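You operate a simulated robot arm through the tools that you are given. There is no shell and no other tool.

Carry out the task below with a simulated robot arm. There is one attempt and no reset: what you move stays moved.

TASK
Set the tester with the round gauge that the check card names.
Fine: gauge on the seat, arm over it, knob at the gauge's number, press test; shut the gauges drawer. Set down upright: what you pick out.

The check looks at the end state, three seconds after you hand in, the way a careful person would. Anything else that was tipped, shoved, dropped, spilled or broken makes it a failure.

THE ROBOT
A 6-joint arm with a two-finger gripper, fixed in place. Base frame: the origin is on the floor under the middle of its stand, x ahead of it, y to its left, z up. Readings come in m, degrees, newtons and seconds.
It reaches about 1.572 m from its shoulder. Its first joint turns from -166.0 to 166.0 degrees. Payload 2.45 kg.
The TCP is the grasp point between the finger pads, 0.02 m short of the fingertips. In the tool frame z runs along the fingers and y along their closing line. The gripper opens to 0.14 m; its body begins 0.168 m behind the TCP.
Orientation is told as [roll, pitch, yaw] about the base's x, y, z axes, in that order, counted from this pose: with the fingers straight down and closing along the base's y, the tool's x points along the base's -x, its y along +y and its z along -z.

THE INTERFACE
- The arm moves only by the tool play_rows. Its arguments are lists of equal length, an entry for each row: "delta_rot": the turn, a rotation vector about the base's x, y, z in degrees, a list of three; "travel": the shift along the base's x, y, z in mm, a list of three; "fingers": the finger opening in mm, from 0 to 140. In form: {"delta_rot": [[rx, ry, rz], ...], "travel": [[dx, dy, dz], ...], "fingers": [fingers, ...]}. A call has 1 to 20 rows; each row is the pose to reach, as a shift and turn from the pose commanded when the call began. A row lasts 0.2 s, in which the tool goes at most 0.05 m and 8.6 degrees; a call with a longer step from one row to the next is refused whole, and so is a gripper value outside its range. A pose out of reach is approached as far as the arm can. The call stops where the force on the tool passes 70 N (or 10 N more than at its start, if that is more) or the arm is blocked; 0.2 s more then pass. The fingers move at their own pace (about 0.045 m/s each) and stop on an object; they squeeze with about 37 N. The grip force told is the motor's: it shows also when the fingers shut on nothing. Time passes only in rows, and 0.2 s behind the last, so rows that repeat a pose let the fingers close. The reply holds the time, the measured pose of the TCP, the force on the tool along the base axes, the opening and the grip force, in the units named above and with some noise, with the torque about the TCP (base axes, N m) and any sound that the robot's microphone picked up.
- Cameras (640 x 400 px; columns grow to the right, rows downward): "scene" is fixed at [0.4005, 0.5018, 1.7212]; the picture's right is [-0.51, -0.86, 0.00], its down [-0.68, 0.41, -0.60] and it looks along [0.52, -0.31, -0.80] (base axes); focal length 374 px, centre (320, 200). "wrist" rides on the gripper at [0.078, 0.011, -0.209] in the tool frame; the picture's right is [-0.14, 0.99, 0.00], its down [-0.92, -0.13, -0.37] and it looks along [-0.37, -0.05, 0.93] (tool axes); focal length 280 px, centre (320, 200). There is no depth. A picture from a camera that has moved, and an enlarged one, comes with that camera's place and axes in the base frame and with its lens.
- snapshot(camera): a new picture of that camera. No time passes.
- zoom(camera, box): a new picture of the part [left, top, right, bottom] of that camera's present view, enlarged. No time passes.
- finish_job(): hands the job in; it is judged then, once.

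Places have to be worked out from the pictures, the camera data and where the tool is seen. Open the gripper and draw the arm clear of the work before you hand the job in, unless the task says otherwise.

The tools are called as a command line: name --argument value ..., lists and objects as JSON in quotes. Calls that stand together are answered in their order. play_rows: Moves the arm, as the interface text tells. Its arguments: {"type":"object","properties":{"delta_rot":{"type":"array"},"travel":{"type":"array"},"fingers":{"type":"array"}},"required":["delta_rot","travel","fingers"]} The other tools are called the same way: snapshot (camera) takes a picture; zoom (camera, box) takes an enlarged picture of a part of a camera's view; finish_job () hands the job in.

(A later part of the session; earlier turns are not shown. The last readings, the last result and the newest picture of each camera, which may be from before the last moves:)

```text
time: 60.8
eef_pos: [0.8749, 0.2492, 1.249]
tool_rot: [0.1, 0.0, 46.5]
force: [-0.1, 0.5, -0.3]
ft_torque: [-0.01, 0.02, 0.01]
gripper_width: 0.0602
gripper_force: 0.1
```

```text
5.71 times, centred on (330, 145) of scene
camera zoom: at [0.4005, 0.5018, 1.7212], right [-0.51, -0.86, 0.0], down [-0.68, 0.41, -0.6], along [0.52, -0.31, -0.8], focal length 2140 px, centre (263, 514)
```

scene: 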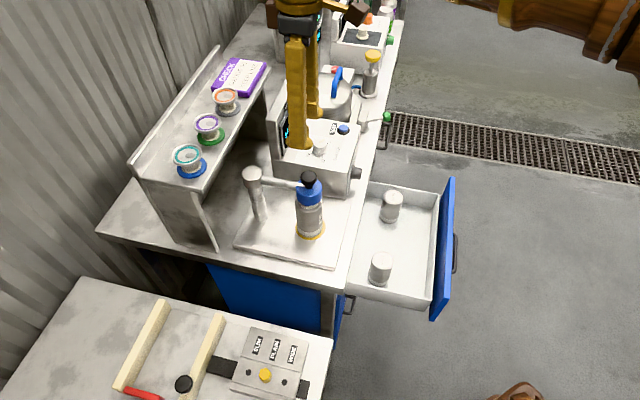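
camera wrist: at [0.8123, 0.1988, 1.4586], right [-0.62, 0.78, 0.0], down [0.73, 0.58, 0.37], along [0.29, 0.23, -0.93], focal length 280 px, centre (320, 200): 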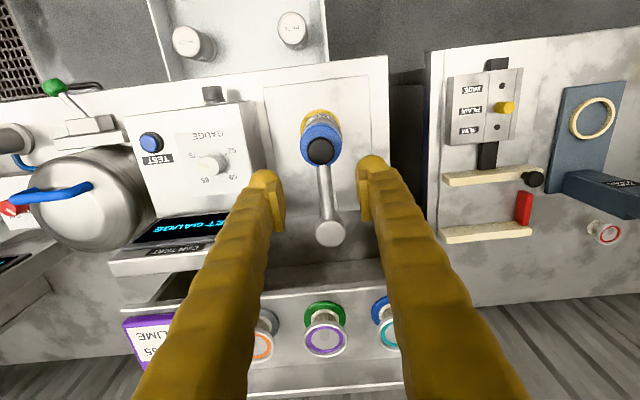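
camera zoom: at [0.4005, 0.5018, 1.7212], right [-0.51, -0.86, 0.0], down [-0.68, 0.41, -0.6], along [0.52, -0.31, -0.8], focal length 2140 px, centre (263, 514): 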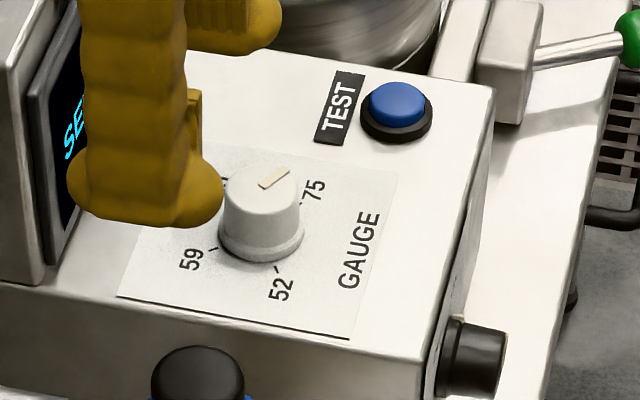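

The arm head is nicely over the gauge. Next the GAUGE knob (top centre ≈ h 0.809, e 0.612, z 1.039); its pointer is between 65 and 75. I'll position the camera looking straight down on the dial to measure angles.

play_rows --delta_rot '[[-3.9, 3.9, -0.4], [-7.8, 7.8, -0.8], [-11.7, 11.7, -1.2], [-15.5, 15.5, -1.5], [-15.5, 15.5, -1.5], [-15.5, 15.5, -1.5], [-15.5, 15.5, -1.5], [-15.5, 15.5, -1.5], [-15.5, 15.5, -1.5]]' --travel '[[27, -24, 0], [54, -48, 0], [81, -72, 0], [108, -97, 0], [134, -121, 0], [134, -121, -37], [134, -121, -74], [134, -121, -110], [134, -121, -110]]' --fingers '[140, 140, 140, 140, 140, 140, 140, 140, 140]'

snapshot --camera "wrist"

snapshot --camera "scene"

```text
time: 62.8
eef_pos: [1.0081, 0.128, 1.1388]
tool_rot: [0.4, 21.9, 45.0]
force: [-0.6, -0.3, -0.1]
ft_torque: [-0.04, -0.04, 0.02]
gripper_width: 0.1402
gripper_force: 0.0
out of reach, approached as far as the arm can: row 4, 5, 6
```

```text
taken
camera wrist: at [1.0056, 0.1383, 1.362], right [-0.61, 0.79, -0.04], down [0.79, 0.61, 0.0], along [0.03, -0.04, -1.0], focal length 280 px, centre (320, 200)
```

wrist: 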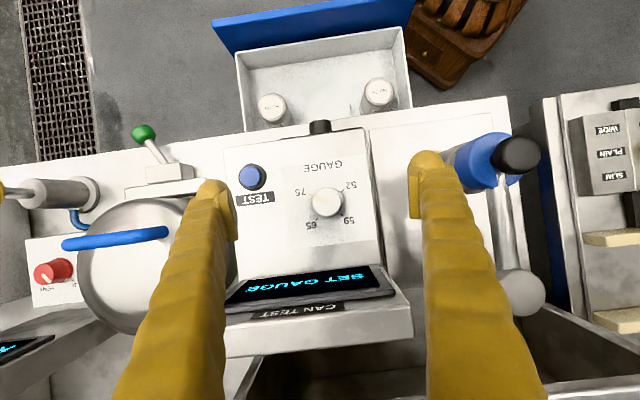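

```text
taken
```

scene: 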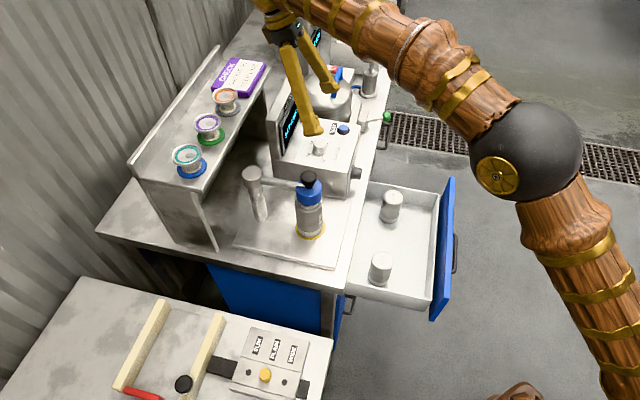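

Nice top-down view of the dial. Zooming in on it.

zoom --camera "wrist" --box '[280, 150, 376, 240]'

zoom --camera "scene" --box '[290, 110, 370, 180]'

```text
4.44 times, centred on (328, 195) of wrist
camera zoom: at [1.0056, 0.1383, 1.362], right [-0.61, 0.79, -0.04], down [0.79, 0.61, 0.0], along [0.03, -0.04, -1.0], focal length 1246 px, centre (284, 222)
```

zoom: 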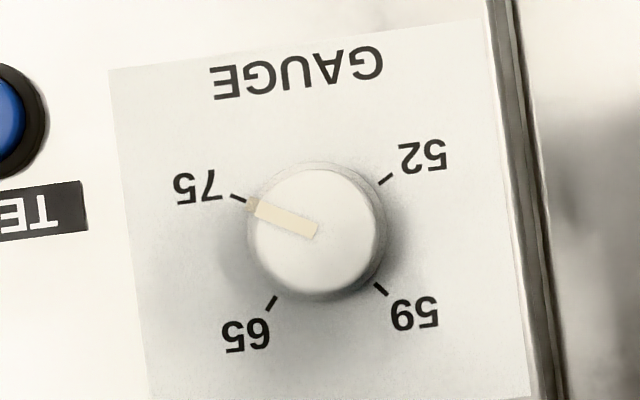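

```text
5.71 times, centred on (330, 145) of scene
camera zoom: at [0.4005, 0.5018, 1.7212], right [-0.51, -0.86, 0.0], down [-0.68, 0.41, -0.6], along [0.52, -0.31, -0.8], focal length 2140 px, centre (263, 514)
```

zoom: 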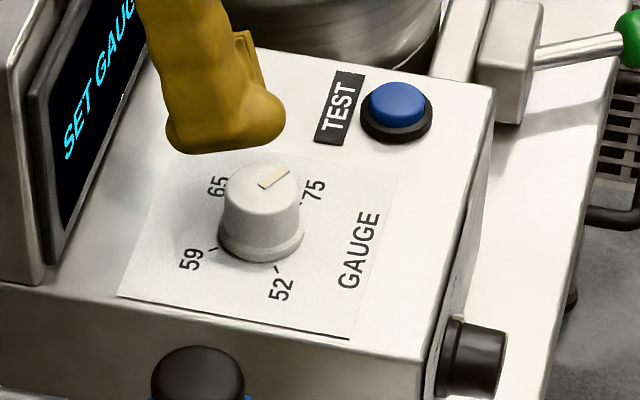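

The pointer sits exactly at 75; marks are ~80° apart, so 65 is +80° (counter‑clockwise from above). Knob refines to h≈0.812, e≈0.619, top z≈1.031, panel z≈1.003. I'll go vertical and pre‑yaw −80° so I can turn +80° while gripping.

play_rows --delta_rot '[[4, -4, 0], [8, -8, 0], [12, -12, 0], [15.5, -15.5, 0], [15.5, -15.5, 0]]' --travel '[[0, 0, 15], [0, 0, 30], [0, 0, 40], [0, 0, 40], [0, 0, 40]]' --fingers '[100, 70, 60, 60, 60]'

play_rows --delta_rot '[[0, 0, -8], [0, 0, -16], [0, 0, -24], [0, 0, -32], [0, 0, -40], [0, 0, -48], [0, 0, -56], [0, 0, -64], [0, 0, -72], [0, 0, -80], [0, 0, -80]]' --travel '[[0, 0, 0], [0, 0, 0], [0, 0, 0], [0, 0, 0], [0, 0, 0], [0, 0, 0], [0, 0, 0], [0, 0, 0], [0, 0, 0], [0, 0, 0], [0, 0, 0]]' --fingers '[60, 60, 60, 60, 60, 60, 60, 60, 60, 60, 60]'

snapshot --camera "wrist"

snapshot --camera "scene"

```text
time: 64.0
eef_pos: [1.0079, 0.1274, 1.1772]
tool_rot: [0.3, 0.0, 44.9]
force: [-0.4, -0.2, -0.4]
ft_torque: [0.02, -0.03, -0.01]
gripper_width: 0.0601
gripper_force: 0.2
```

```text
time: 66.3
eef_pos: [1.0079, 0.1269, 1.1789]
tool_rot: [0.4, -0.1, -35.1]
force: [-0.4, -0.3, 0.1]
ft_torque: [0.01, -0.01, -0.01]
gripper_width: 0.0599
gripper_force: 0.2
```

```text
taken
camera wrist: at [0.9491, 0.18, 1.3883], right [0.68, 0.73, 0.01], down [0.68, -0.64, 0.37], along [0.27, -0.25, -0.93], focal length 280 px, centre (320, 200)
```

wrist: 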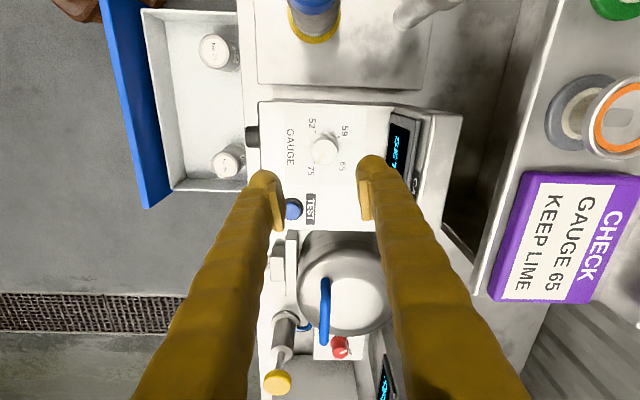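

```text
taken
```

scene: 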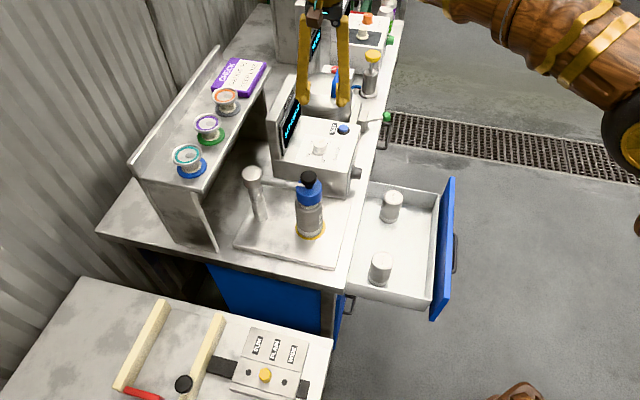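

Zooming on the knob in this view to fix its position relative to the TCP.

zoom --camera "wrist" --box '[280, 110, 380, 200]'

zoom --camera "scene" --box '[280, 60, 380, 180]'

```text
4.44 times, centred on (330, 155) of wrist
camera zoom: at [0.9491, 0.18, 1.3883], right [0.68, 0.73, 0.01], down [0.68, -0.64, 0.37], along [0.27, -0.25, -0.93], focal length 1246 px, centre (276, 400)
```

zoom: 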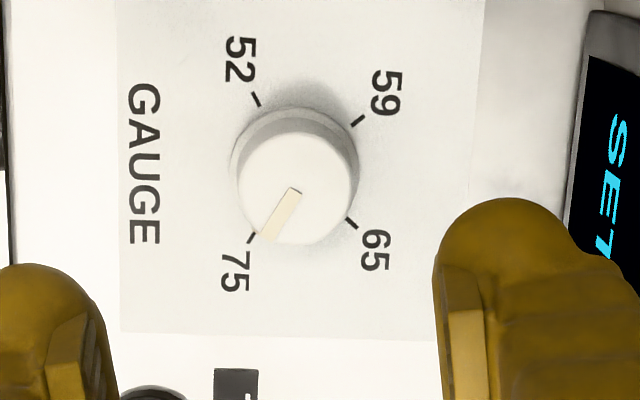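

```text
3.33 times, centred on (330, 120) of scene
camera zoom: at [0.4005, 0.5018, 1.7212], right [-0.51, -0.86, 0.0], down [-0.68, 0.41, -0.6], along [0.52, -0.31, -0.8], focal length 1248 px, centre (287, 467)
```

zoom: 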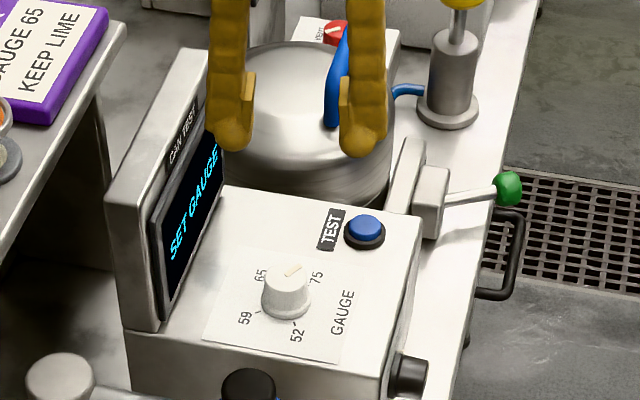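

Knob at about (h 0.810, e 0.620). Correcting a few mm and descending to 45 mm above grip height.

play_rows --delta_rot '[[0, 0, 0], [0, 0, 0], [0, 0, 0], [0, 0, 0], [0, 0, 0]]' --travel '[[3.3, 7.5, -15], [3.3, 7.5, -45], [3.3, 7.5, -80], [3.3, 7.5, -105], [3.3, 7.5, -105]]' --fingers '[54, 54, 54, 54, 54]'

zoom --camera "wrist" --box '[240, 110, 400, 260]'

zoom --camera "scene" --box '[280, 80, 380, 180]'

```text
time: 67.5
eef_pos: [1.0114, 0.1342, 1.0727]
tool_rot: [0.4, 0.0, -35.0]
force: [1.1, 0.2, -0.4]
ft_torque: [-0.03, 0.04, 0.0]
gripper_width: 0.0542
gripper_force: 0.1
```

```text
2.67 times, centred on (320, 185) of wrist
camera zoom: at [0.9524, 0.1874, 1.2825], right [0.68, 0.73, 0.01], down [0.68, -0.64, 0.37], along [0.27, -0.25, -0.93], focal length 748 px, centre (320, 240)
```

zoom: 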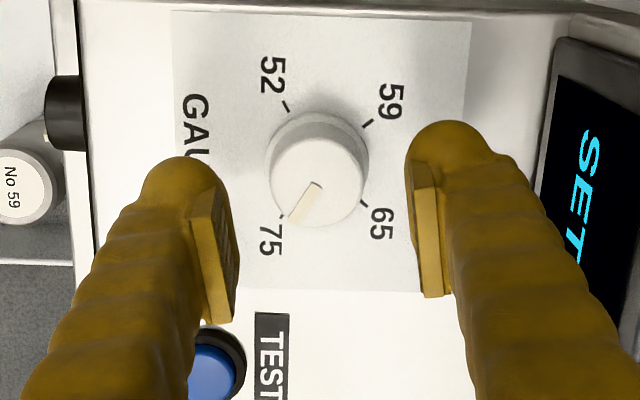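

```text
4.00 times, centred on (330, 130) of scene
camera zoom: at [0.4005, 0.5018, 1.7212], right [-0.51, -0.86, 0.0], down [-0.68, 0.41, -0.6], along [0.52, -0.31, -0.8], focal length 1498 px, centre (280, 480)
```

zoom: 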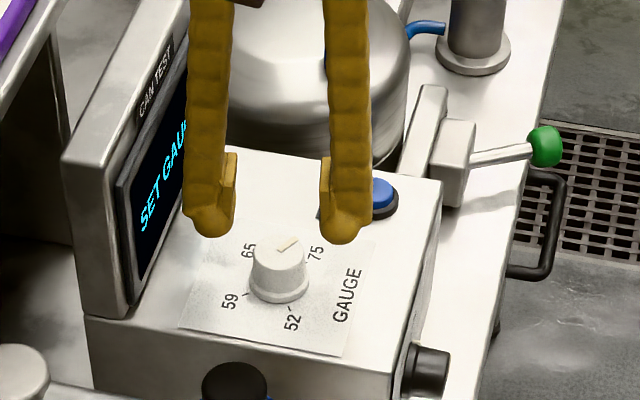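

Knob within ~2 mm of the tool centre. Descending the last 43 mm and then closing.

play_rows --delta_rot '[[0, 0, 0], [0, 0, 0], [0, 0, 0], [0, 0, 0]]' --travel '[[-2, 0, -15], [-2, 0, -30], [-2, 0, -42], [-2, 0, -43]]' --fingers '[54, 54, 54, 54]'

zoom --camera "wrist" --box '[240, 110, 400, 260]'

zoom --camera "scene" --box '[280, 80, 380, 180]'

```text
time: 68.5
eef_pos: [1.009, 0.1353, 1.03]
tool_rot: [0.4, 0.0, -35.1]
force: [0.3, 0.2, -0.2]
ft_torque: [0.05, -0.01, 0.03]
gripper_width: 0.0539
gripper_force: 0.1
```

```text
2.67 times, centred on (320, 185) of wrist
camera zoom: at [0.95, 0.1872, 1.24], right [0.68, 0.73, 0.01], down [0.68, -0.64, 0.37], along [0.27, -0.25, -0.93], focal length 748 px, centre (320, 240)
```

zoom: 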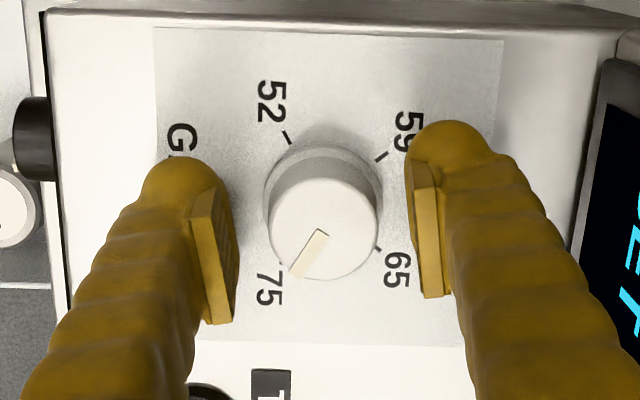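

```text
4.00 times, centred on (330, 130) of scene
camera zoom: at [0.4005, 0.5018, 1.7212], right [-0.51, -0.86, 0.0], down [-0.68, 0.41, -0.6], along [0.52, -0.31, -0.8], focal length 1498 px, centre (280, 480)
```

zoom: 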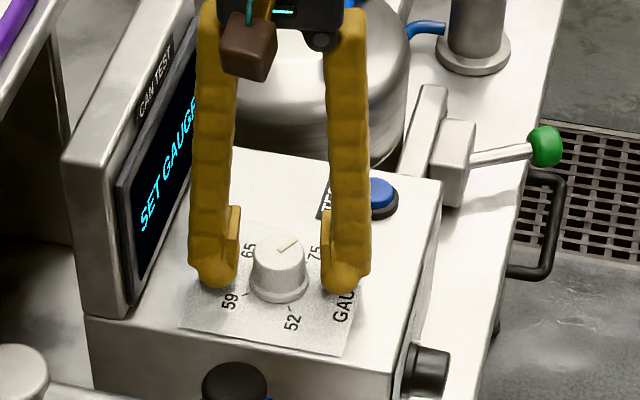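

Centred. Closing on the knob.

play_rows --delta_rot '[[0, 0, 0], [0, 0, 0], [0, 0, 0], [0, 0, 0]]' --travel '[[0, 0, 0], [0, 0, 0], [0, 0, 0], [0, 0, 0]]' --fingers '[42, 36, 15, 15]'

```text
time: 69.5
eef_pos: [1.0092, 0.1355, 1.0304]
tool_rot: [0.5, 0.0, -34.9]
force: [5.9, 7.9, -1.1]
ft_torque: [0.13, -0.03, 0.0]
gripper_width: 0.0328
gripper_force: 37.9
```

Gripped (33 mm). Turning +80° counter-clockwise, first half.

play_rows --delta_rot '[[0, 0, 4], [0, 0, 9], [0, 0, 14], [0, 0, 19], [0, 0, 24], [0, 0, 29], [0, 0, 34], [0, 0, 39], [0, 0, 40], [0, 0, 40]]' --travel '[[0, 0, 0], [0, 0, 0], [0, 0, 0], [0, 0, 0], [0, 0, 0], [0, 0, 0], [0, 0, 0], [0, 0, 0], [0, 0, 0], [0, 0, 0]]' --fingers '[15, 15, 15, 15, 15, 15, 15, 15, 15, 15]'

zoom --camera "wrist" --box '[240, 110, 400, 260]'

```text
time: 71.8
eef_pos: [1.0096, 0.134, 1.0313]
tool_rot: [0.3, 0.1, 4.9]
force: [-20.5, -24.8, -10.3]
ft_torque: [-0.28, 0.31, -0.08]
gripper_width: 0.0325
gripper_force: 45.3
```

```text
2.67 times, centred on (320, 185) of wrist
camera zoom: at [0.9302, 0.1364, 1.2401], right [0.05, 1.0, 0.01], down [0.93, -0.05, 0.37], along [0.37, -0.01, -0.93], focal length 748 px, centre (320, 240)
```

zoom: 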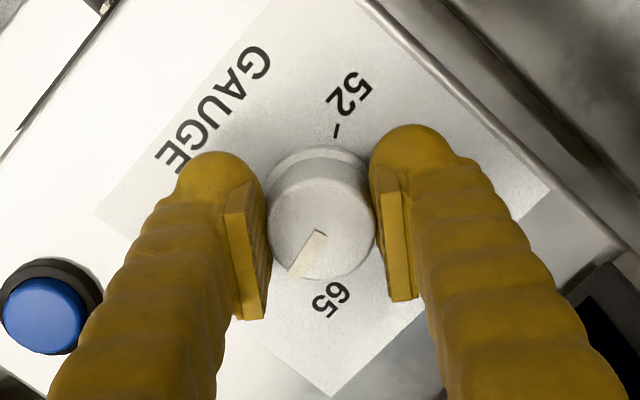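

The pointer follows the gripper. Lateral force of ~32 N suggests 1–1.5 mm offset; correcting and continuing the other +40°.

play_rows --delta_rot '[[0, 0, 3], [0, 0, 8], [0, 0, 13], [0, 0, 18], [0, 0, 23], [0, 0, 28], [0, 0, 33], [0, 0, 38], [0, 0, 40], [0, 0, 40]]' --travel '[[-1, -1, 0], [-1, -1, 0], [-1, -1, 0], [-1, -1, 0], [-1, -1, 0], [-1, -1, 0], [-1, -1, 0], [-1, -1, 0], [-1, -1, 0], [-1, -1, 0]]' --fingers '[15, 15, 15, 15, 15, 15, 15, 15, 15, 15]'

zoom --camera "wrist" --box '[240, 110, 400, 260]'

zoom --camera "scene" --box '[260, 80, 380, 190]'

```text
time: 74.0
eef_pos: [1.0093, 0.1335, 1.0305]
tool_rot: [0.3, 0.0, 45.0]
force: [50.0, -45.6, -9.3]
ft_torque: [-0.48, -0.53, -0.16]
gripper_width: 0.0326
gripper_force: 44.9
```

```text
2.67 times, centred on (320, 185) of wrist
camera zoom: at [0.9469, 0.0838, 1.24], right [-0.6, 0.8, 0.01], down [0.74, 0.56, 0.37], along [0.29, 0.23, -0.93], focal length 748 px, centre (320, 240)
```

zoom: 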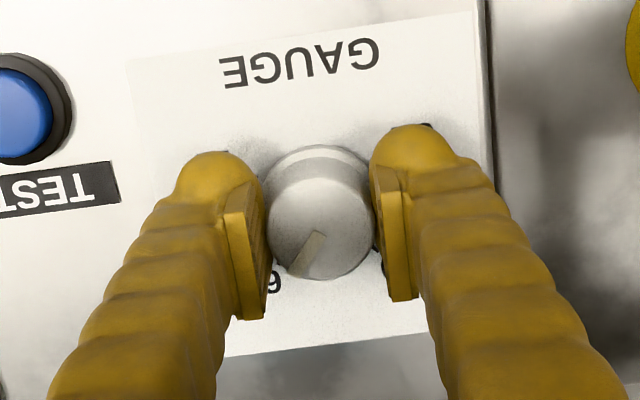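

```text
3.64 times, centred on (320, 135) of scene
camera zoom: at [0.4005, 0.5018, 1.7212], right [-0.51, -0.86, 0.0], down [-0.68, 0.41, -0.6], along [0.52, -0.31, -0.8], focal length 1362 px, centre (320, 436)
```

zoom: 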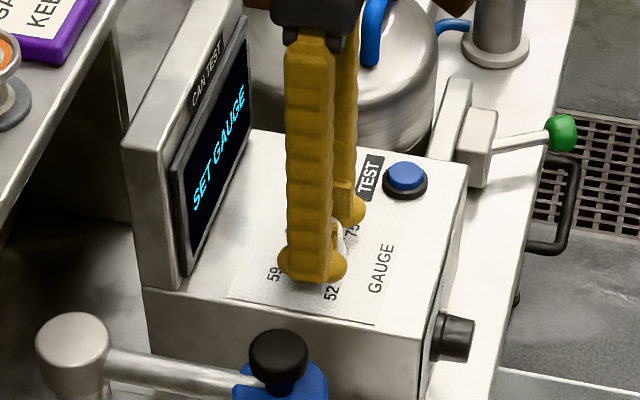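

Lateral force rose to ~68 N along e; I'll relieve that by shifting +e ~2 mm, then open and rise to check the pointer.

play_rows --delta_rot '[[0, 0, 0], [0, 0, 0], [0, 0, 0]]' --travel '[[0.7, -0.7, 0], [1.4, -1.4, 0], [1.4, -1.4, 0]]' --fingers '[15, 15, 15]'

```text
time: 74.8
eef_pos: [1.0095, 0.1331, 1.0312]
tool_rot: [0.5, -0.1, 45.0]
force: [26.2, -33.3, -1.4]
ft_torque: [-0.34, -0.25, -0.15]
gripper_width: 0.0326
gripper_force: 45.2
```

Still ~42 N; shifting slightly more along +e before opening.

play_rows --delta_rot '[[0, 0, 0], [0, 0, 0], [0, 0, 0]]' --travel '[[0.8, -0.8, 0], [1.5, -1.5, 0], [1.5, -1.5, 0]]' --fingers '[15, 15, 15]'

```text
time: 75.5
eef_pos: [1.01, 0.1323, 1.0303]
tool_rot: [0.6, 0.1, 44.9]
force: [-17.5, -4.8, 4.2]
ft_torque: [-0.12, 0.29, -0.01]
gripper_width: 0.0325
gripper_force: 45.2
```

Loads are low now. Opening the fingers and rising.

play_rows --delta_rot '[[0, 0, 0], [0, 0, 0], [0, 0, 0], [0, 0, 0], [0, 0, 0], [0, 0, 0], [0, 0, 0]]' --travel '[[0, 0, 0], [0, 0, 0], [0, 0, 0], [0, 0, 20], [0, 0, 60], [0, 0, 100], [0, 0, 110]]' --fingers '[36, 46, 60, 60, 60, 100, 140]'

snapshot --camera "wrist"

zoom --camera "wrist" --box '[260, 100, 380, 230]'

zoom --camera "scene" --box '[260, 80, 380, 190]'

```text
time: 77.2
eef_pos: [1.0116, 0.1308, 1.1394]
tool_rot: [0.3, 0.0, 45.0]
force: [0.1, 0.4, 0.8]
ft_torque: [0.01, 0.0, -0.02]
gripper_width: 0.1114
gripper_force: 0.1
```

```text
taken
camera wrist: at [0.9487, 0.0813, 1.3505], right [-0.6, 0.8, 0.01], down [0.74, 0.56, 0.37], along [0.29, 0.23, -0.93], focal length 280 px, centre (320, 200)
```

wrist: 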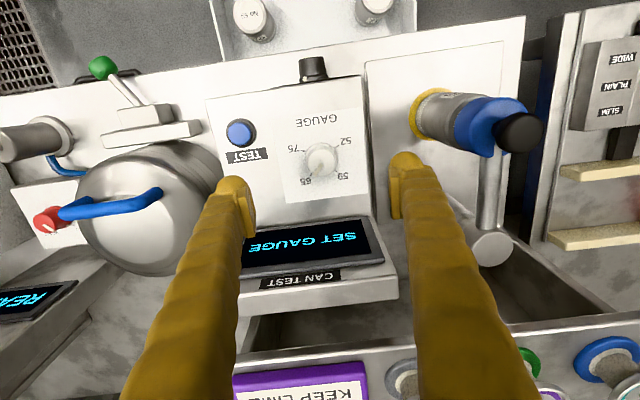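

```text
3.08 times, centred on (320, 165) of wrist
camera zoom: at [0.9487, 0.0813, 1.3505], right [-0.6, 0.8, 0.01], down [0.74, 0.56, 0.37], along [0.29, 0.23, -0.93], focal length 863 px, centre (320, 308)
```

zoom: 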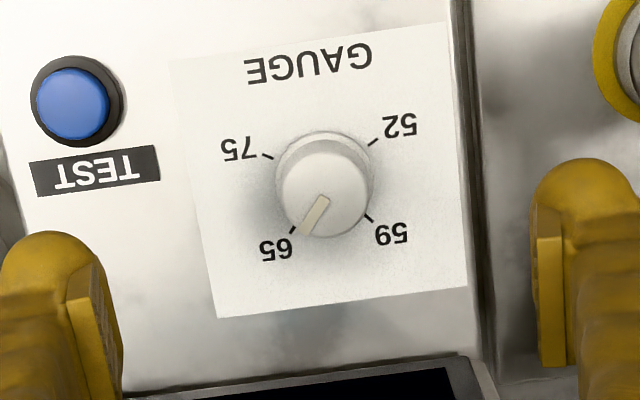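

```text
3.64 times, centred on (320, 135) of scene
camera zoom: at [0.4005, 0.5018, 1.7212], right [-0.51, -0.86, 0.0], down [-0.68, 0.41, -0.6], along [0.52, -0.31, -0.8], focal length 1362 px, centre (320, 436)
```

zoom: 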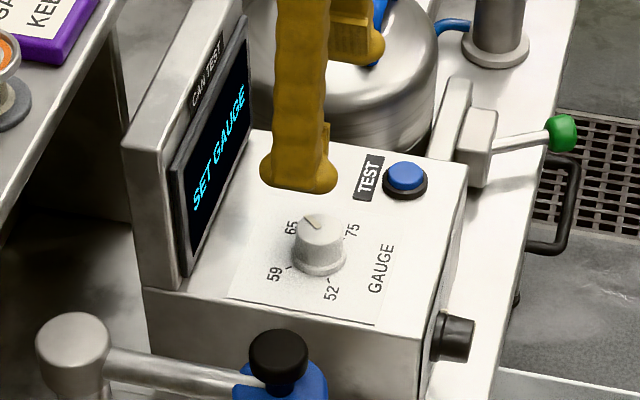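

The pointer looks at 65, maybe a few degrees past. I'll tilt for the straight-down view again to measure it precisely.

play_rows --delta_rot '[[-5, 5, 0], [-10, 10, 0], [-15.5, 15.5, 0], [-15.5, 15.5, 0], [-15.5, 15.5, 0]]' --travel '[[0, 0, 0], [-1, -1, 0], [-2, -3, 0], [-2, -3, 0], [-2, -3, 0]]' --fingers '[140, 140, 140, 140, 140]'

zoom --camera "wrist" --box '[280, 150, 376, 240]'

```text
time: 78.3
eef_pos: [1.0087, 0.128, 1.1408]
tool_rot: [0.3, 22.0, 44.9]
force: [-0.2, 0.6, -0.7]
ft_torque: [0.0, 0.0, -0.02]
gripper_width: 0.14
gripper_force: 0.0
```

```text
4.44 times, centred on (328, 195) of wrist
camera zoom: at [1.0062, 0.1382, 1.3645], right [-0.61, 0.79, -0.04], down [0.79, 0.61, 0.0], along [0.02, -0.04, -1.0], focal length 1246 px, centre (284, 222)
```

zoom: 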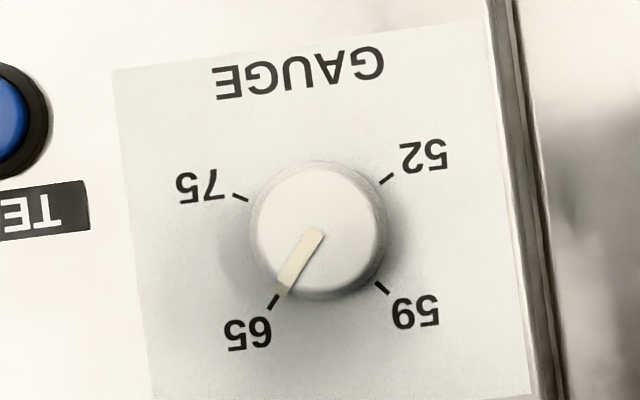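

Pointer aligns exactly with the 65 tick. Next: TEST button at about (h 0.766, e 0.709, z≈1.01). I'll straighten the tool, close the fingers and move above it.

play_rows --delta_rot '[[5, -5, 0], [10, -10, 0], [15.5, -15.5, 0], [15.5, -15.5, 0], [15.5, -15.5, 0], [15.5, -15.5, 0]]' --travel '[[8, -22, 0], [17, -44, 0], [25, -66, 0], [34, -88, 0], [34, -88, 0], [34, -88, 0]]' --fingers '[100, 50, 0, 0, 0, 0]'

snapshot --camera "wrist"

zoom --camera "scene" --box '[280, 60, 400, 180]'

```text
time: 79.8
eef_pos: [1.0431, 0.0401, 1.1417]
tool_rot: [0.4, 0.0, 45.0]
force: [-0.1, 0.1, 0.7]
ft_torque: [0.03, -0.02, 0.03]
gripper_width: 0.0182
gripper_force: 0.0
```

```text
taken
camera wrist: at [0.9814, -0.0093, 1.3507], right [-0.6, 0.8, 0.01], down [0.74, 0.56, 0.37], along [0.29, 0.23, -0.93], focal length 280 px, centre (320, 200)
```

wrist: 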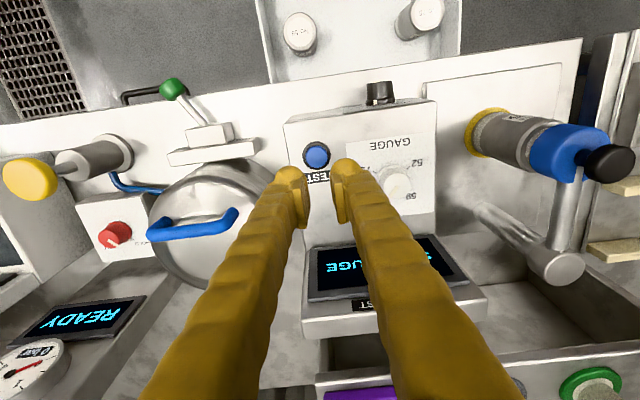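

```text
3.33 times, centred on (340, 120) of scene
camera zoom: at [0.4005, 0.5018, 1.7212], right [-0.51, -0.86, 0.0], down [-0.68, 0.41, -0.6], along [0.52, -0.31, -0.8], focal length 1248 px, centre (253, 467)
```

zoom: 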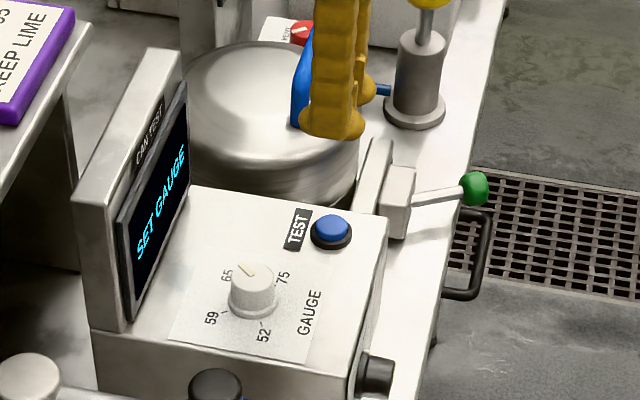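

Fingers are above the button within ~3 mm. Descending to just above it with fingers closed.

play_rows --delta_rot '[[0, 0, 0], [0, 0, 0], [0, 0, 0], [0, 0, 0], [0, 0, 0]]' --travel '[[1, -2, -25], [1, -2, -50], [1, -2, -75], [1, -2, -92], [1, -2, -92]]' --fingers '[0, 0, 0, 0, 0]'

snapshot --camera "wrist"

zoom --camera "scene" --box '[280, 60, 400, 180]'

```text
time: 81.0
eef_pos: [1.0434, 0.0379, 1.0476]
tool_rot: [0.5, 0.2, 45.0]
force: [-0.6, 0.3, 0.4]
ft_torque: [-0.03, -0.01, -0.01]
gripper_width: 0.0002
gripper_force: 29.2
```

```text
taken
camera wrist: at [0.9819, -0.0109, 1.258], right [-0.6, 0.8, 0.01], down [0.74, 0.56, 0.37], along [0.29, 0.23, -0.93], focal length 280 px, centre (320, 200)
```

wrist: 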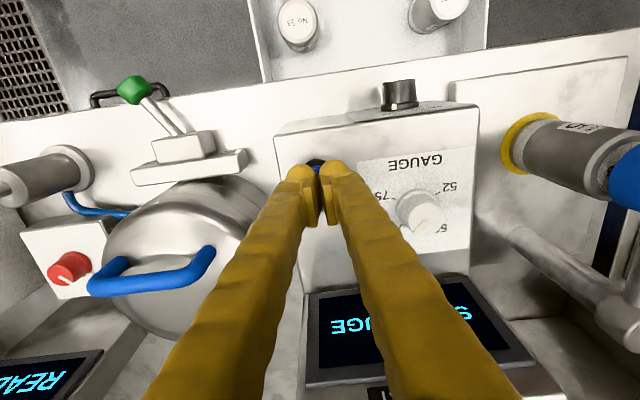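

```text
3.33 times, centred on (340, 120) of scene
camera zoom: at [0.4005, 0.5018, 1.7212], right [-0.51, -0.86, 0.0], down [-0.68, 0.41, -0.6], along [0.52, -0.31, -0.8], focal length 1248 px, centre (253, 467)
```

zoom: 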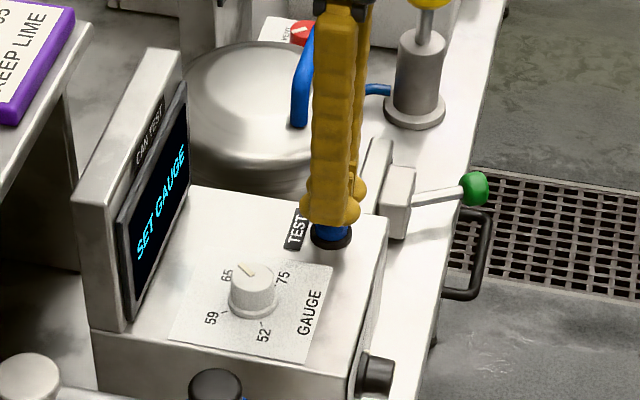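

Fingertips are just above the button. Pressing down in small steps.

play_rows --delta_rot '[[0, 0, 0], [0, 0, 0], [0, 0, 0], [0, 0, 0], [0, 0, 0]]' --travel '[[0, 0, -4], [0, 0, -8], [0, 0, -12], [0, 0, -15], [0, 0, -15]]' --fingers '[0, 0, 0, 0, 0]'

zoom --camera "scene" --box '[280, 60, 400, 180]'

```text
time: 82.2
eef_pos: [1.0442, 0.0377, 1.0329]
tool_rot: [0.4, 0.0, 45.0]
force: [-0.4, -0.2, 0.7]
ft_torque: [-0.02, 0.02, 0.02]
gripper_width: 0.0002
gripper_force: 28.9
```

```text
3.33 times, centred on (340, 120) of scene
camera zoom: at [0.4005, 0.5018, 1.7212], right [-0.51, -0.86, 0.0], down [-0.68, 0.41, -0.6], along [0.52, -0.31, -0.8], focal length 1248 px, centre (253, 467)
```

zoom: 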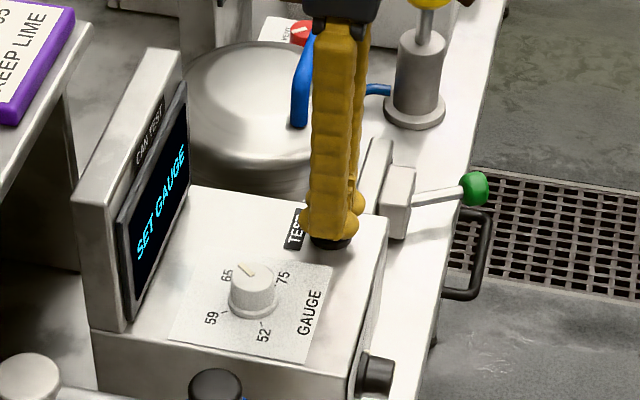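

Not in contact yet. Continuing down in 2 mm steps.

play_rows --delta_rot '[[0, 0, 0], [0, 0, 0], [0, 0, 0], [0, 0, 0]]' --travel '[[0, 0, -2], [0, 0, -4], [0, 0, -6], [0, 0, -6]]' --fingers '[0, 0, 0, 0]'

zoom --camera "scene" --box '[280, 60, 400, 180]'

```text
time: 83.2
eef_pos: [1.0439, 0.0384, 1.0279]
tool_rot: [0.3, -0.1, 45.0]
force: [0.8, 0.1, 2.4]
ft_torque: [-0.03, 0.0, -0.02]
gripper_width: 0.006
gripper_force: 29.4
heard: click
```

```text
3.33 times, centred on (340, 120) of scene
camera zoom: at [0.4005, 0.5018, 1.7212], right [-0.51, -0.86, 0.0], down [-0.68, 0.41, -0.6], along [0.52, -0.31, -0.8], focal length 1248 px, centre (253, 467)
```

zoom: 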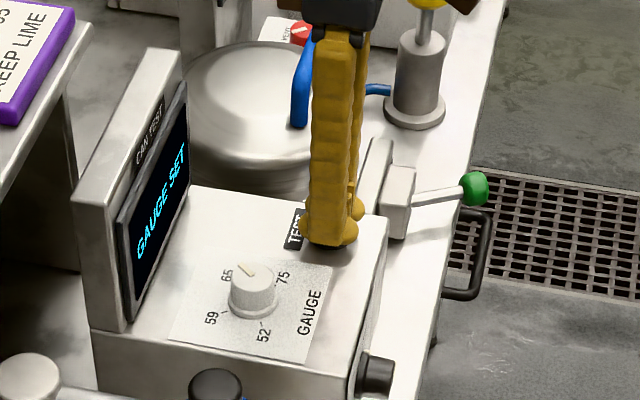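

Click heard and the display reads "GAUGE SET". Rising off the button.

play_rows --delta_rot '[[0, 0, 0], [0, 0, 0], [0, 0, 0], [0, 0, 0], [0, 0, 0], [0, 0, 0]]' --travel '[[0, 0, 15], [0, 0, 45], [0, 0, 80], [0, 0, 120], [0, 0, 150], [0, 0, 150]]' --fingers '[0, 0, 0, 0, 0, 0]'

snapshot --camera "scene"

snapshot --camera "wrist"

```text
time: 84.5
eef_pos: [1.044, 0.038, 1.1775]
tool_rot: [0.4, 0.0, 45.0]
force: [-0.4, -0.7, 0.3]
ft_torque: [0.01, 0.0, -0.01]
gripper_width: 0.0002
gripper_force: 29.4
```

```text
taken
```

scene: 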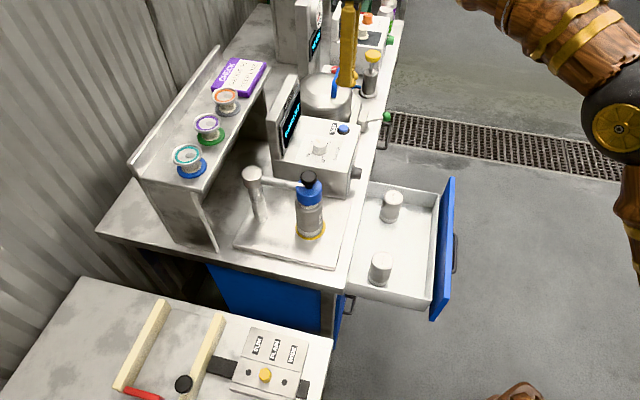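

```text
taken
camera wrist: at [0.9811, -0.011, 1.3869], right [-0.6, 0.8, 0.01], down [0.74, 0.56, 0.37], along [0.29, 0.23, -0.93], focal length 280 px, centre (320, 200)
```

wrist: 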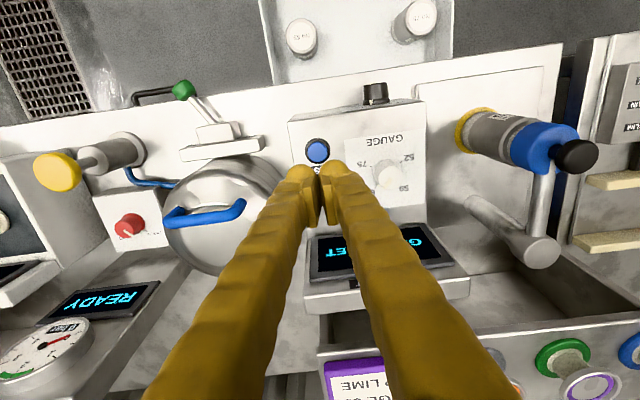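

The tester shows GAUGE SET with knob at 65. Now I'll back away from the bench and re-orient for closing the drawer (yaw −45°, in front of the drawer, high).

play_rows --delta_rot '[[0, 0, -8.18], [0, 0, -16.36], [0, 0, -24.54], [0, 0, -32.72], [0, 0, -40.9], [0, 0, -49.08], [0, 0, -57.26], [0, 0, -65.44], [0, 0, -73.62], [0, 0, -81.8], [0, 0, -90], [0, 0, -90], [0, 0, -90], [0, 0, -90], [0, 0, -90], [0, 0, -90]]' --travel '[[-38.4, -24.3, 0], [-76.8, -48.6, 0], [-115.2, -72.9, 0], [-153.6, -97.2, 0], [-192, -121.5, 0], [-230.4, -145.8, 0], [-268.8, -170.1, 0], [-307.2, -194.4, 0], [-345.6, -218.7, 0], [-384, -243, 0], [-422, -267, 0], [-422, -267, -45], [-422, -267, -90], [-422, -267, -135], [-422, -267, -177], [-422, -267, -177]]' --fingers '[0, 0, 0, 0, 0, 0, 0, 0, 0, 0, 0, 0, 0, 0, 0, 0]'

snapshot --camera "scene"

```text
time: 88.0
eef_pos: [0.6217, -0.2288, 0.9996]
tool_rot: [0.3, 0.0, -45.0]
force: [0.1, -0.8, -0.4]
ft_torque: [0.02, -0.01, 0.03]
gripper_width: 0.0002
gripper_force: 29.2
```

```text
taken
```

scene: 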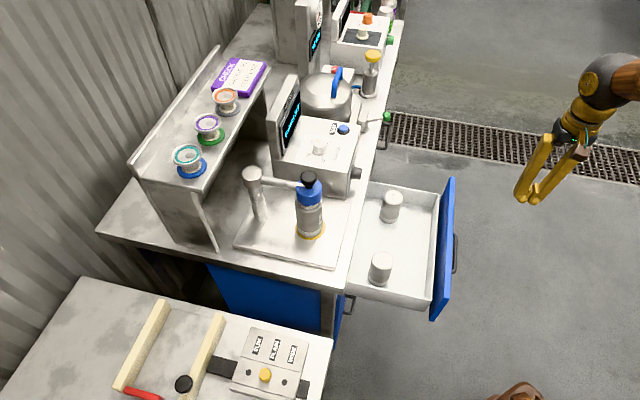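

Now tilting 80° and lowering so the closed fingertips face the drawer front above its handle.

play_rows --delta_rot '[[5.657, -5.657, 0], [11.314, -11.314, 0], [16.971, -16.971, 0], [22.628, -22.628, 0], [28.285, -28.285, 0], [33.942, -33.942, 0], [39.599, -39.599, 0], [45.256, -45.256, 0], [50.913, -50.913, 0], [56.57, -56.57, 0], [56.57, -56.57, 0]]' --travel '[[0, 0, -27], [0, 0, -54], [0, 0, -81], [0, 0, -108], [0, 0, -135], [0, 0, -162], [0, 0, -189], [0, 0, -216], [0, 0, -243], [0, 0, -268], [0, 0, -268]]' --fingers '[0, 0, 0, 0, 0, 0, 0, 0, 0, 0, 0]'

snapshot --camera "wrist"

snapshot --camera "scene"

```text
time: 90.3
eef_pos: [0.6208, -0.2298, 0.7314]
tool_rot: [80.5, 0.0, -44.9]
force: [0.2, -1.0, 0.3]
ft_torque: [0.0, -0.01, -0.01]
gripper_width: 0.0
gripper_force: 29.2
```

```text
taken
camera wrist: at [0.4222, -0.3189, 0.7787], right [0.21, 0.02, 0.98], down [0.38, -0.92, -0.07], along [0.9, 0.38, -0.2], focal length 280 px, centre (320, 200)
```

wrist: 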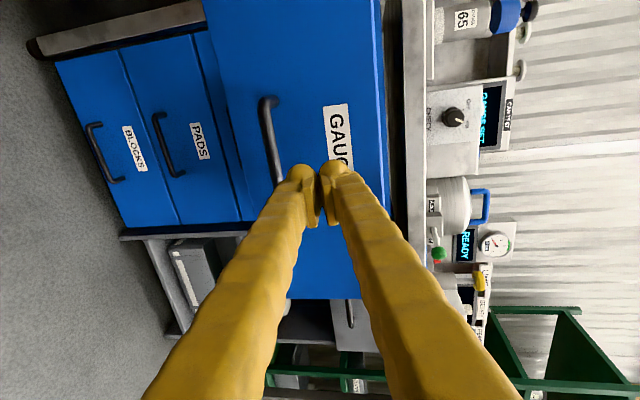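

```text
taken
```

scene: 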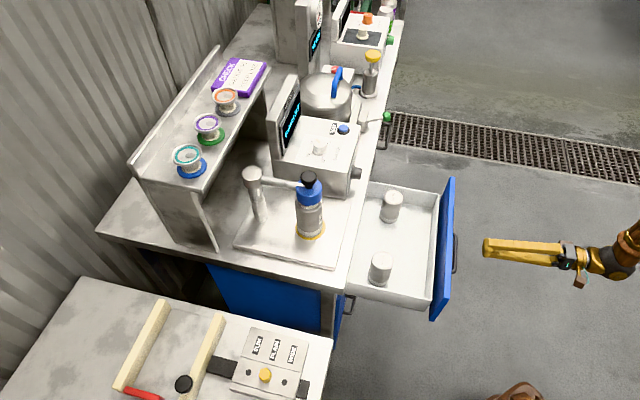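

Aligned with the drawer front's centre. Advancing to contact and starting a slow push.

play_rows --delta_rot '[[0, 0, 0], [0, 0, 0], [0, 0, 0], [0, 0, 0], [0, 0, 0], [0, 0, 0], [0, 0, 0], [0, 0, 0], [0, 0, 0], [0, 0, 0], [0, 0, 0], [0, 0, 0], [0, 0, 0], [0, 0, 0], [0, 0, 0], [0, 0, 0], [0, 0, 0], [0, 0, 0]]' --travel '[[14, 14, 0], [28, 28, 0], [42, 42, 0], [54, 54, 0], [62, 62, 0], [66, 66, 0], [70, 70, 0], [74, 74, 0], [78, 78, 0], [82, 82, 0], [86, 86, 0], [90, 90, 0], [94, 94, 0], [98, 98, 0], [102, 102, 0], [106, 106, 0], [110, 110, 0], [114, 114, 0]]' --fingers '[0, 0, 0, 0, 0, 0, 0, 0, 0, 0, 0, 0, 0, 0, 0, 0, 0, 0]'

snapshot --camera "scene"

```text
time: 94.2
eef_pos: [0.7356, -0.1174, 0.7317]
tool_rot: [80.3, 0.0, -45.0]
force: [-0.6, -0.1, 0.1]
ft_torque: [0.01, 0.01, 0.03]
gripper_width: 0.0002
gripper_force: 29.7
```

```text
taken
```

scene: 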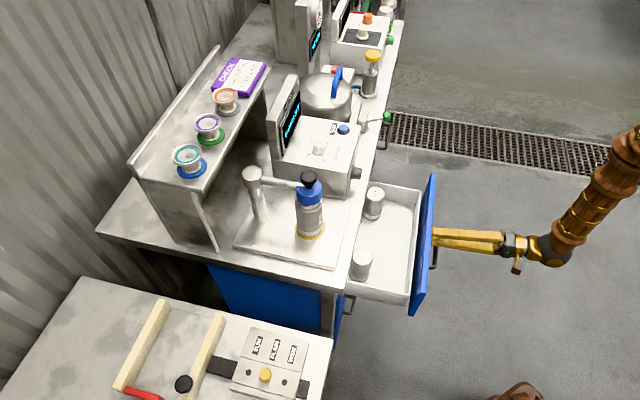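

The drawer is sliding in smoothly. Continuing the slow push.

play_rows --delta_rot '[[0, 0, 0], [0, 0, 0], [0, 0, 0], [0, 0, 0], [0, 0, 0], [0, 0, 0], [0, 0, 0], [0, 0, 0], [0, 0, 0], [0, 0, 0], [0, 0, 0], [0, 0, 0], [0, 0, 0], [0, 0, 0], [0, 0, 0], [0, 0, 0], [0, 0, 0], [0, 0, 0], [0, 0, 0], [0, 0, 0]]' --travel '[[4, 4, 0], [9, 9, 0], [14, 14, 0], [19, 19, 0], [24, 24, 0], [29, 29, 0], [34, 34, 0], [39, 39, 0], [44, 44, 0], [49, 49, 0], [54, 54, 0], [59, 59, 0], [64, 64, 0], [69, 69, 0], [74, 74, 0], [79, 79, 0], [84, 84, 0], [89, 89, 0], [94, 94, 0], [98, 98, 0]]' --fingers '[0, 0, 0, 0, 0, 0, 0, 0, 0, 0, 0, 0, 0, 0, 0, 0, 0, 0, 0, 0]'

snapshot --camera "scene"

```text
time: 98.3
eef_pos: [0.8347, -0.0168, 0.7325]
tool_rot: [80.4, 0.0, -45.0]
force: [-1.5, -0.2, 0.5]
ft_torque: [-0.04, 0.02, 0.03]
gripper_width: 0.0
gripper_force: 29.3
```

```text
taken
```

scene: 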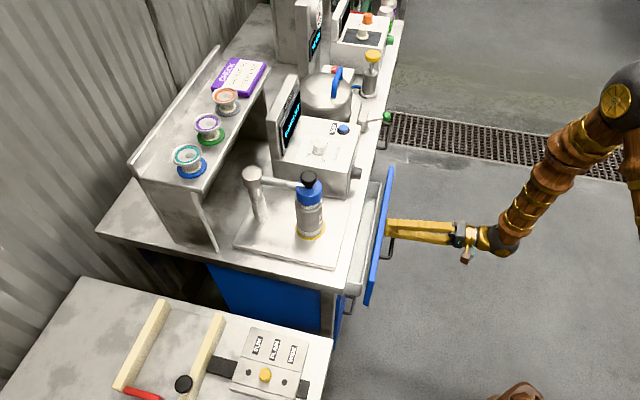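

About 90 mm remaining. Continuing more slowly toward the closed stop.

play_rows --delta_rot '[[0, 0, 0], [0, 0, 0], [0, 0, 0], [0, 0, 0], [0, 0, 0], [0, 0, 0], [0, 0, 0], [0, 0, 0], [0, 0, 0], [0, 0, 0], [0, 0, 0], [0, 0, 0], [0, 0, 0], [0, 0, 0], [0, 0, 0]]' --travel '[[4, 4, 0], [8, 8, 0], [12, 12, 0], [16, 16, 0], [20, 20, 0], [24, 24, 0], [28, 28, 0], [32, 32, 0], [36, 36, 0], [40, 40, 0], [44, 44, 0], [48, 48, 0], [52, 52, 0], [55, 55, 0], [57, 57, 0]]' --fingers '[0, 0, 0, 0, 0, 0, 0, 0, 0, 0, 0, 0, 0, 0, 0]'

snapshot --camera "wrist"

zoom --camera "scene" --box '[300, 150, 460, 330]'

```text
time: 101.5
eef_pos: [0.8914, 0.0411, 0.733]
tool_rot: [80.4, -0.1, -45.1]
force: [-0.4, -0.8, 0.1]
ft_torque: [0.02, -0.05, 0.02]
gripper_width: 0.0
gripper_force: 29.2
```

```text
taken
camera wrist: at [0.6911, -0.0495, 0.779], right [0.21, 0.02, 0.98], down [0.38, -0.92, -0.07], along [0.9, 0.38, -0.2], focal length 280 px, centre (320, 200)
```

wrist: 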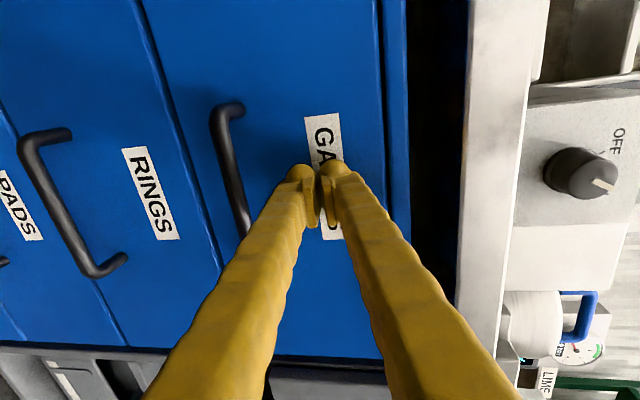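

```text
2.22 times, centred on (380, 240) of scene
camera zoom: at [0.4005, 0.5018, 1.7212], right [-0.51, -0.86, 0.0], down [-0.68, 0.41, -0.6], along [0.52, -0.31, -0.8], focal length 832 px, centre (187, 111)
```

zoom: 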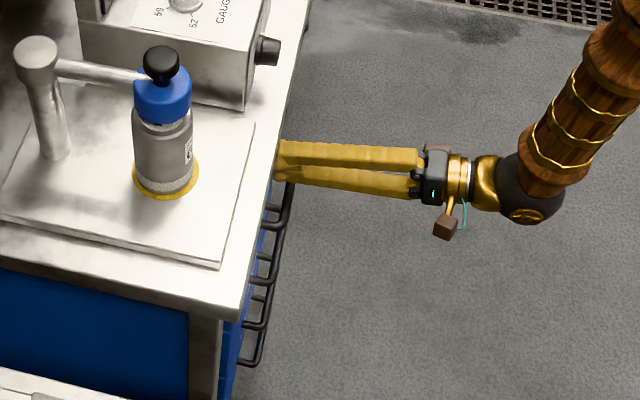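

Nearly closed. Pushing on in small steps until the stop is felt.

play_rows --delta_rot '[[0, 0, 0], [0, 0, 0], [0, 0, 0], [0, 0, 0], [0, 0, 0], [0, 0, 0], [0, 0, 0], [0, 0, 0]]' --travel '[[1.5, 1.5, 0], [3, 3, 0], [4.5, 4.5, 0], [6, 6, 0], [7.5, 7.5, 0], [9, 9, 0], [10.5, 10.5, 0], [12, 12, 0]]' --fingers '[0, 0, 0, 0, 0, 0, 0, 0]'

snapshot --camera "wrist"

```text
time: 102.7
eef_pos: [0.8951, 0.0432, 0.7323]
tool_rot: [80.5, 0.1, -45.1]
force: [-16.9, -13.0, 8.3]
ft_torque: [0.24, -0.26, 0.1]
gripper_width: 0.0001
gripper_force: 29.6
stopped in row 5: the force on the tool passed its limit at 81 N (the readings are from after the stop); the commanded pose is now the measured one
```

```text
taken
camera wrist: at [0.6953, -0.045, 0.7789], right [0.22, 0.02, 0.98], down [0.38, -0.92, -0.07], along [0.9, 0.38, -0.21], focal length 280 px, centre (320, 200)
```

wrist: 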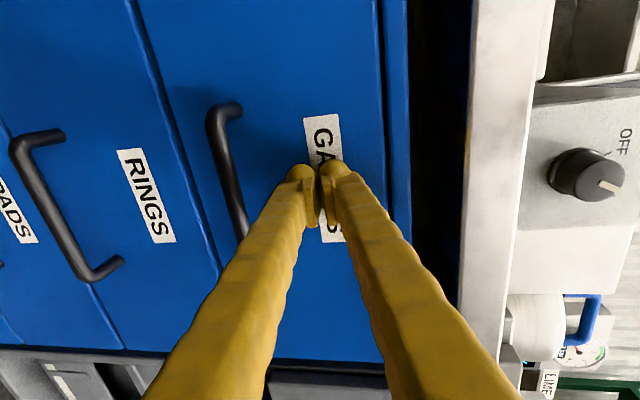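

The stop was felt (81 N peak): drawer is shut. Backing off straight and taking pictures to verify.

play_rows --delta_rot '[[0, 0, 0], [0, 0, 0], [0, 0, 0], [0, 0, 0], [0, 0, 0], [0, 0, 0], [0, 0, 0], [0, 0, 0]]' --travel '[[-10, -10, 0], [-35, -35, 0], [-65, -65, 0], [-95, -95, 0], [-125, -125, 0], [-155, -155, 0], [-185, -185, 0], [-185, -185, 0]]' --fingers '[0, 0, 0, 0, 0, 40, 60, 60]'

snapshot --camera "wrist"

snapshot --camera "scene"

```text
time: 104.5
eef_pos: [0.7094, -0.1406, 0.7326]
tool_rot: [80.4, 0.1, -45.1]
force: [0.3, 1.2, 0.0]
ft_torque: [0.02, 0.05, -0.01]
gripper_width: 0.06
gripper_force: 0.1
```

```text
taken
camera wrist: at [0.5101, -0.2299, 0.7786], right [0.22, 0.02, 0.98], down [0.38, -0.92, -0.07], along [0.9, 0.38, -0.21], focal length 280 px, centre (320, 200)
```

wrist: 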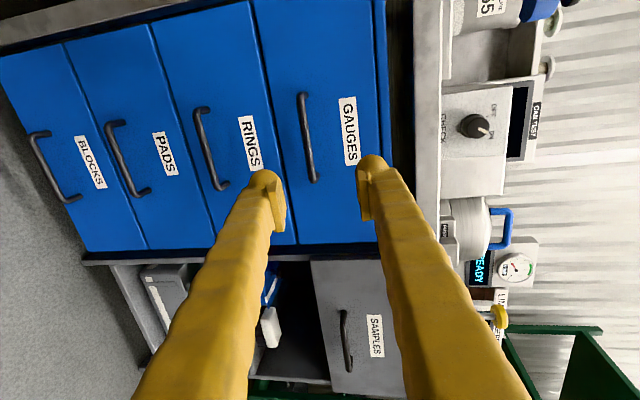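

```text
taken
```

scene: 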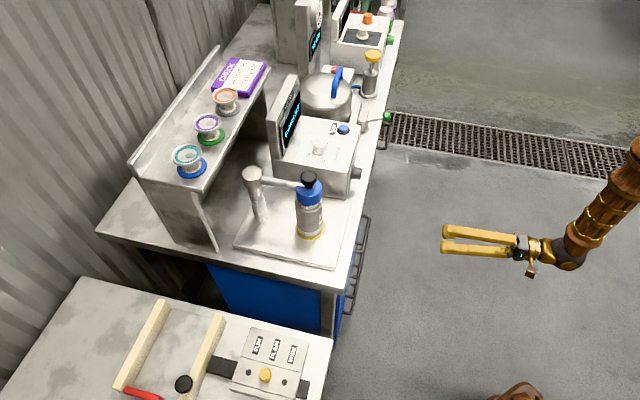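

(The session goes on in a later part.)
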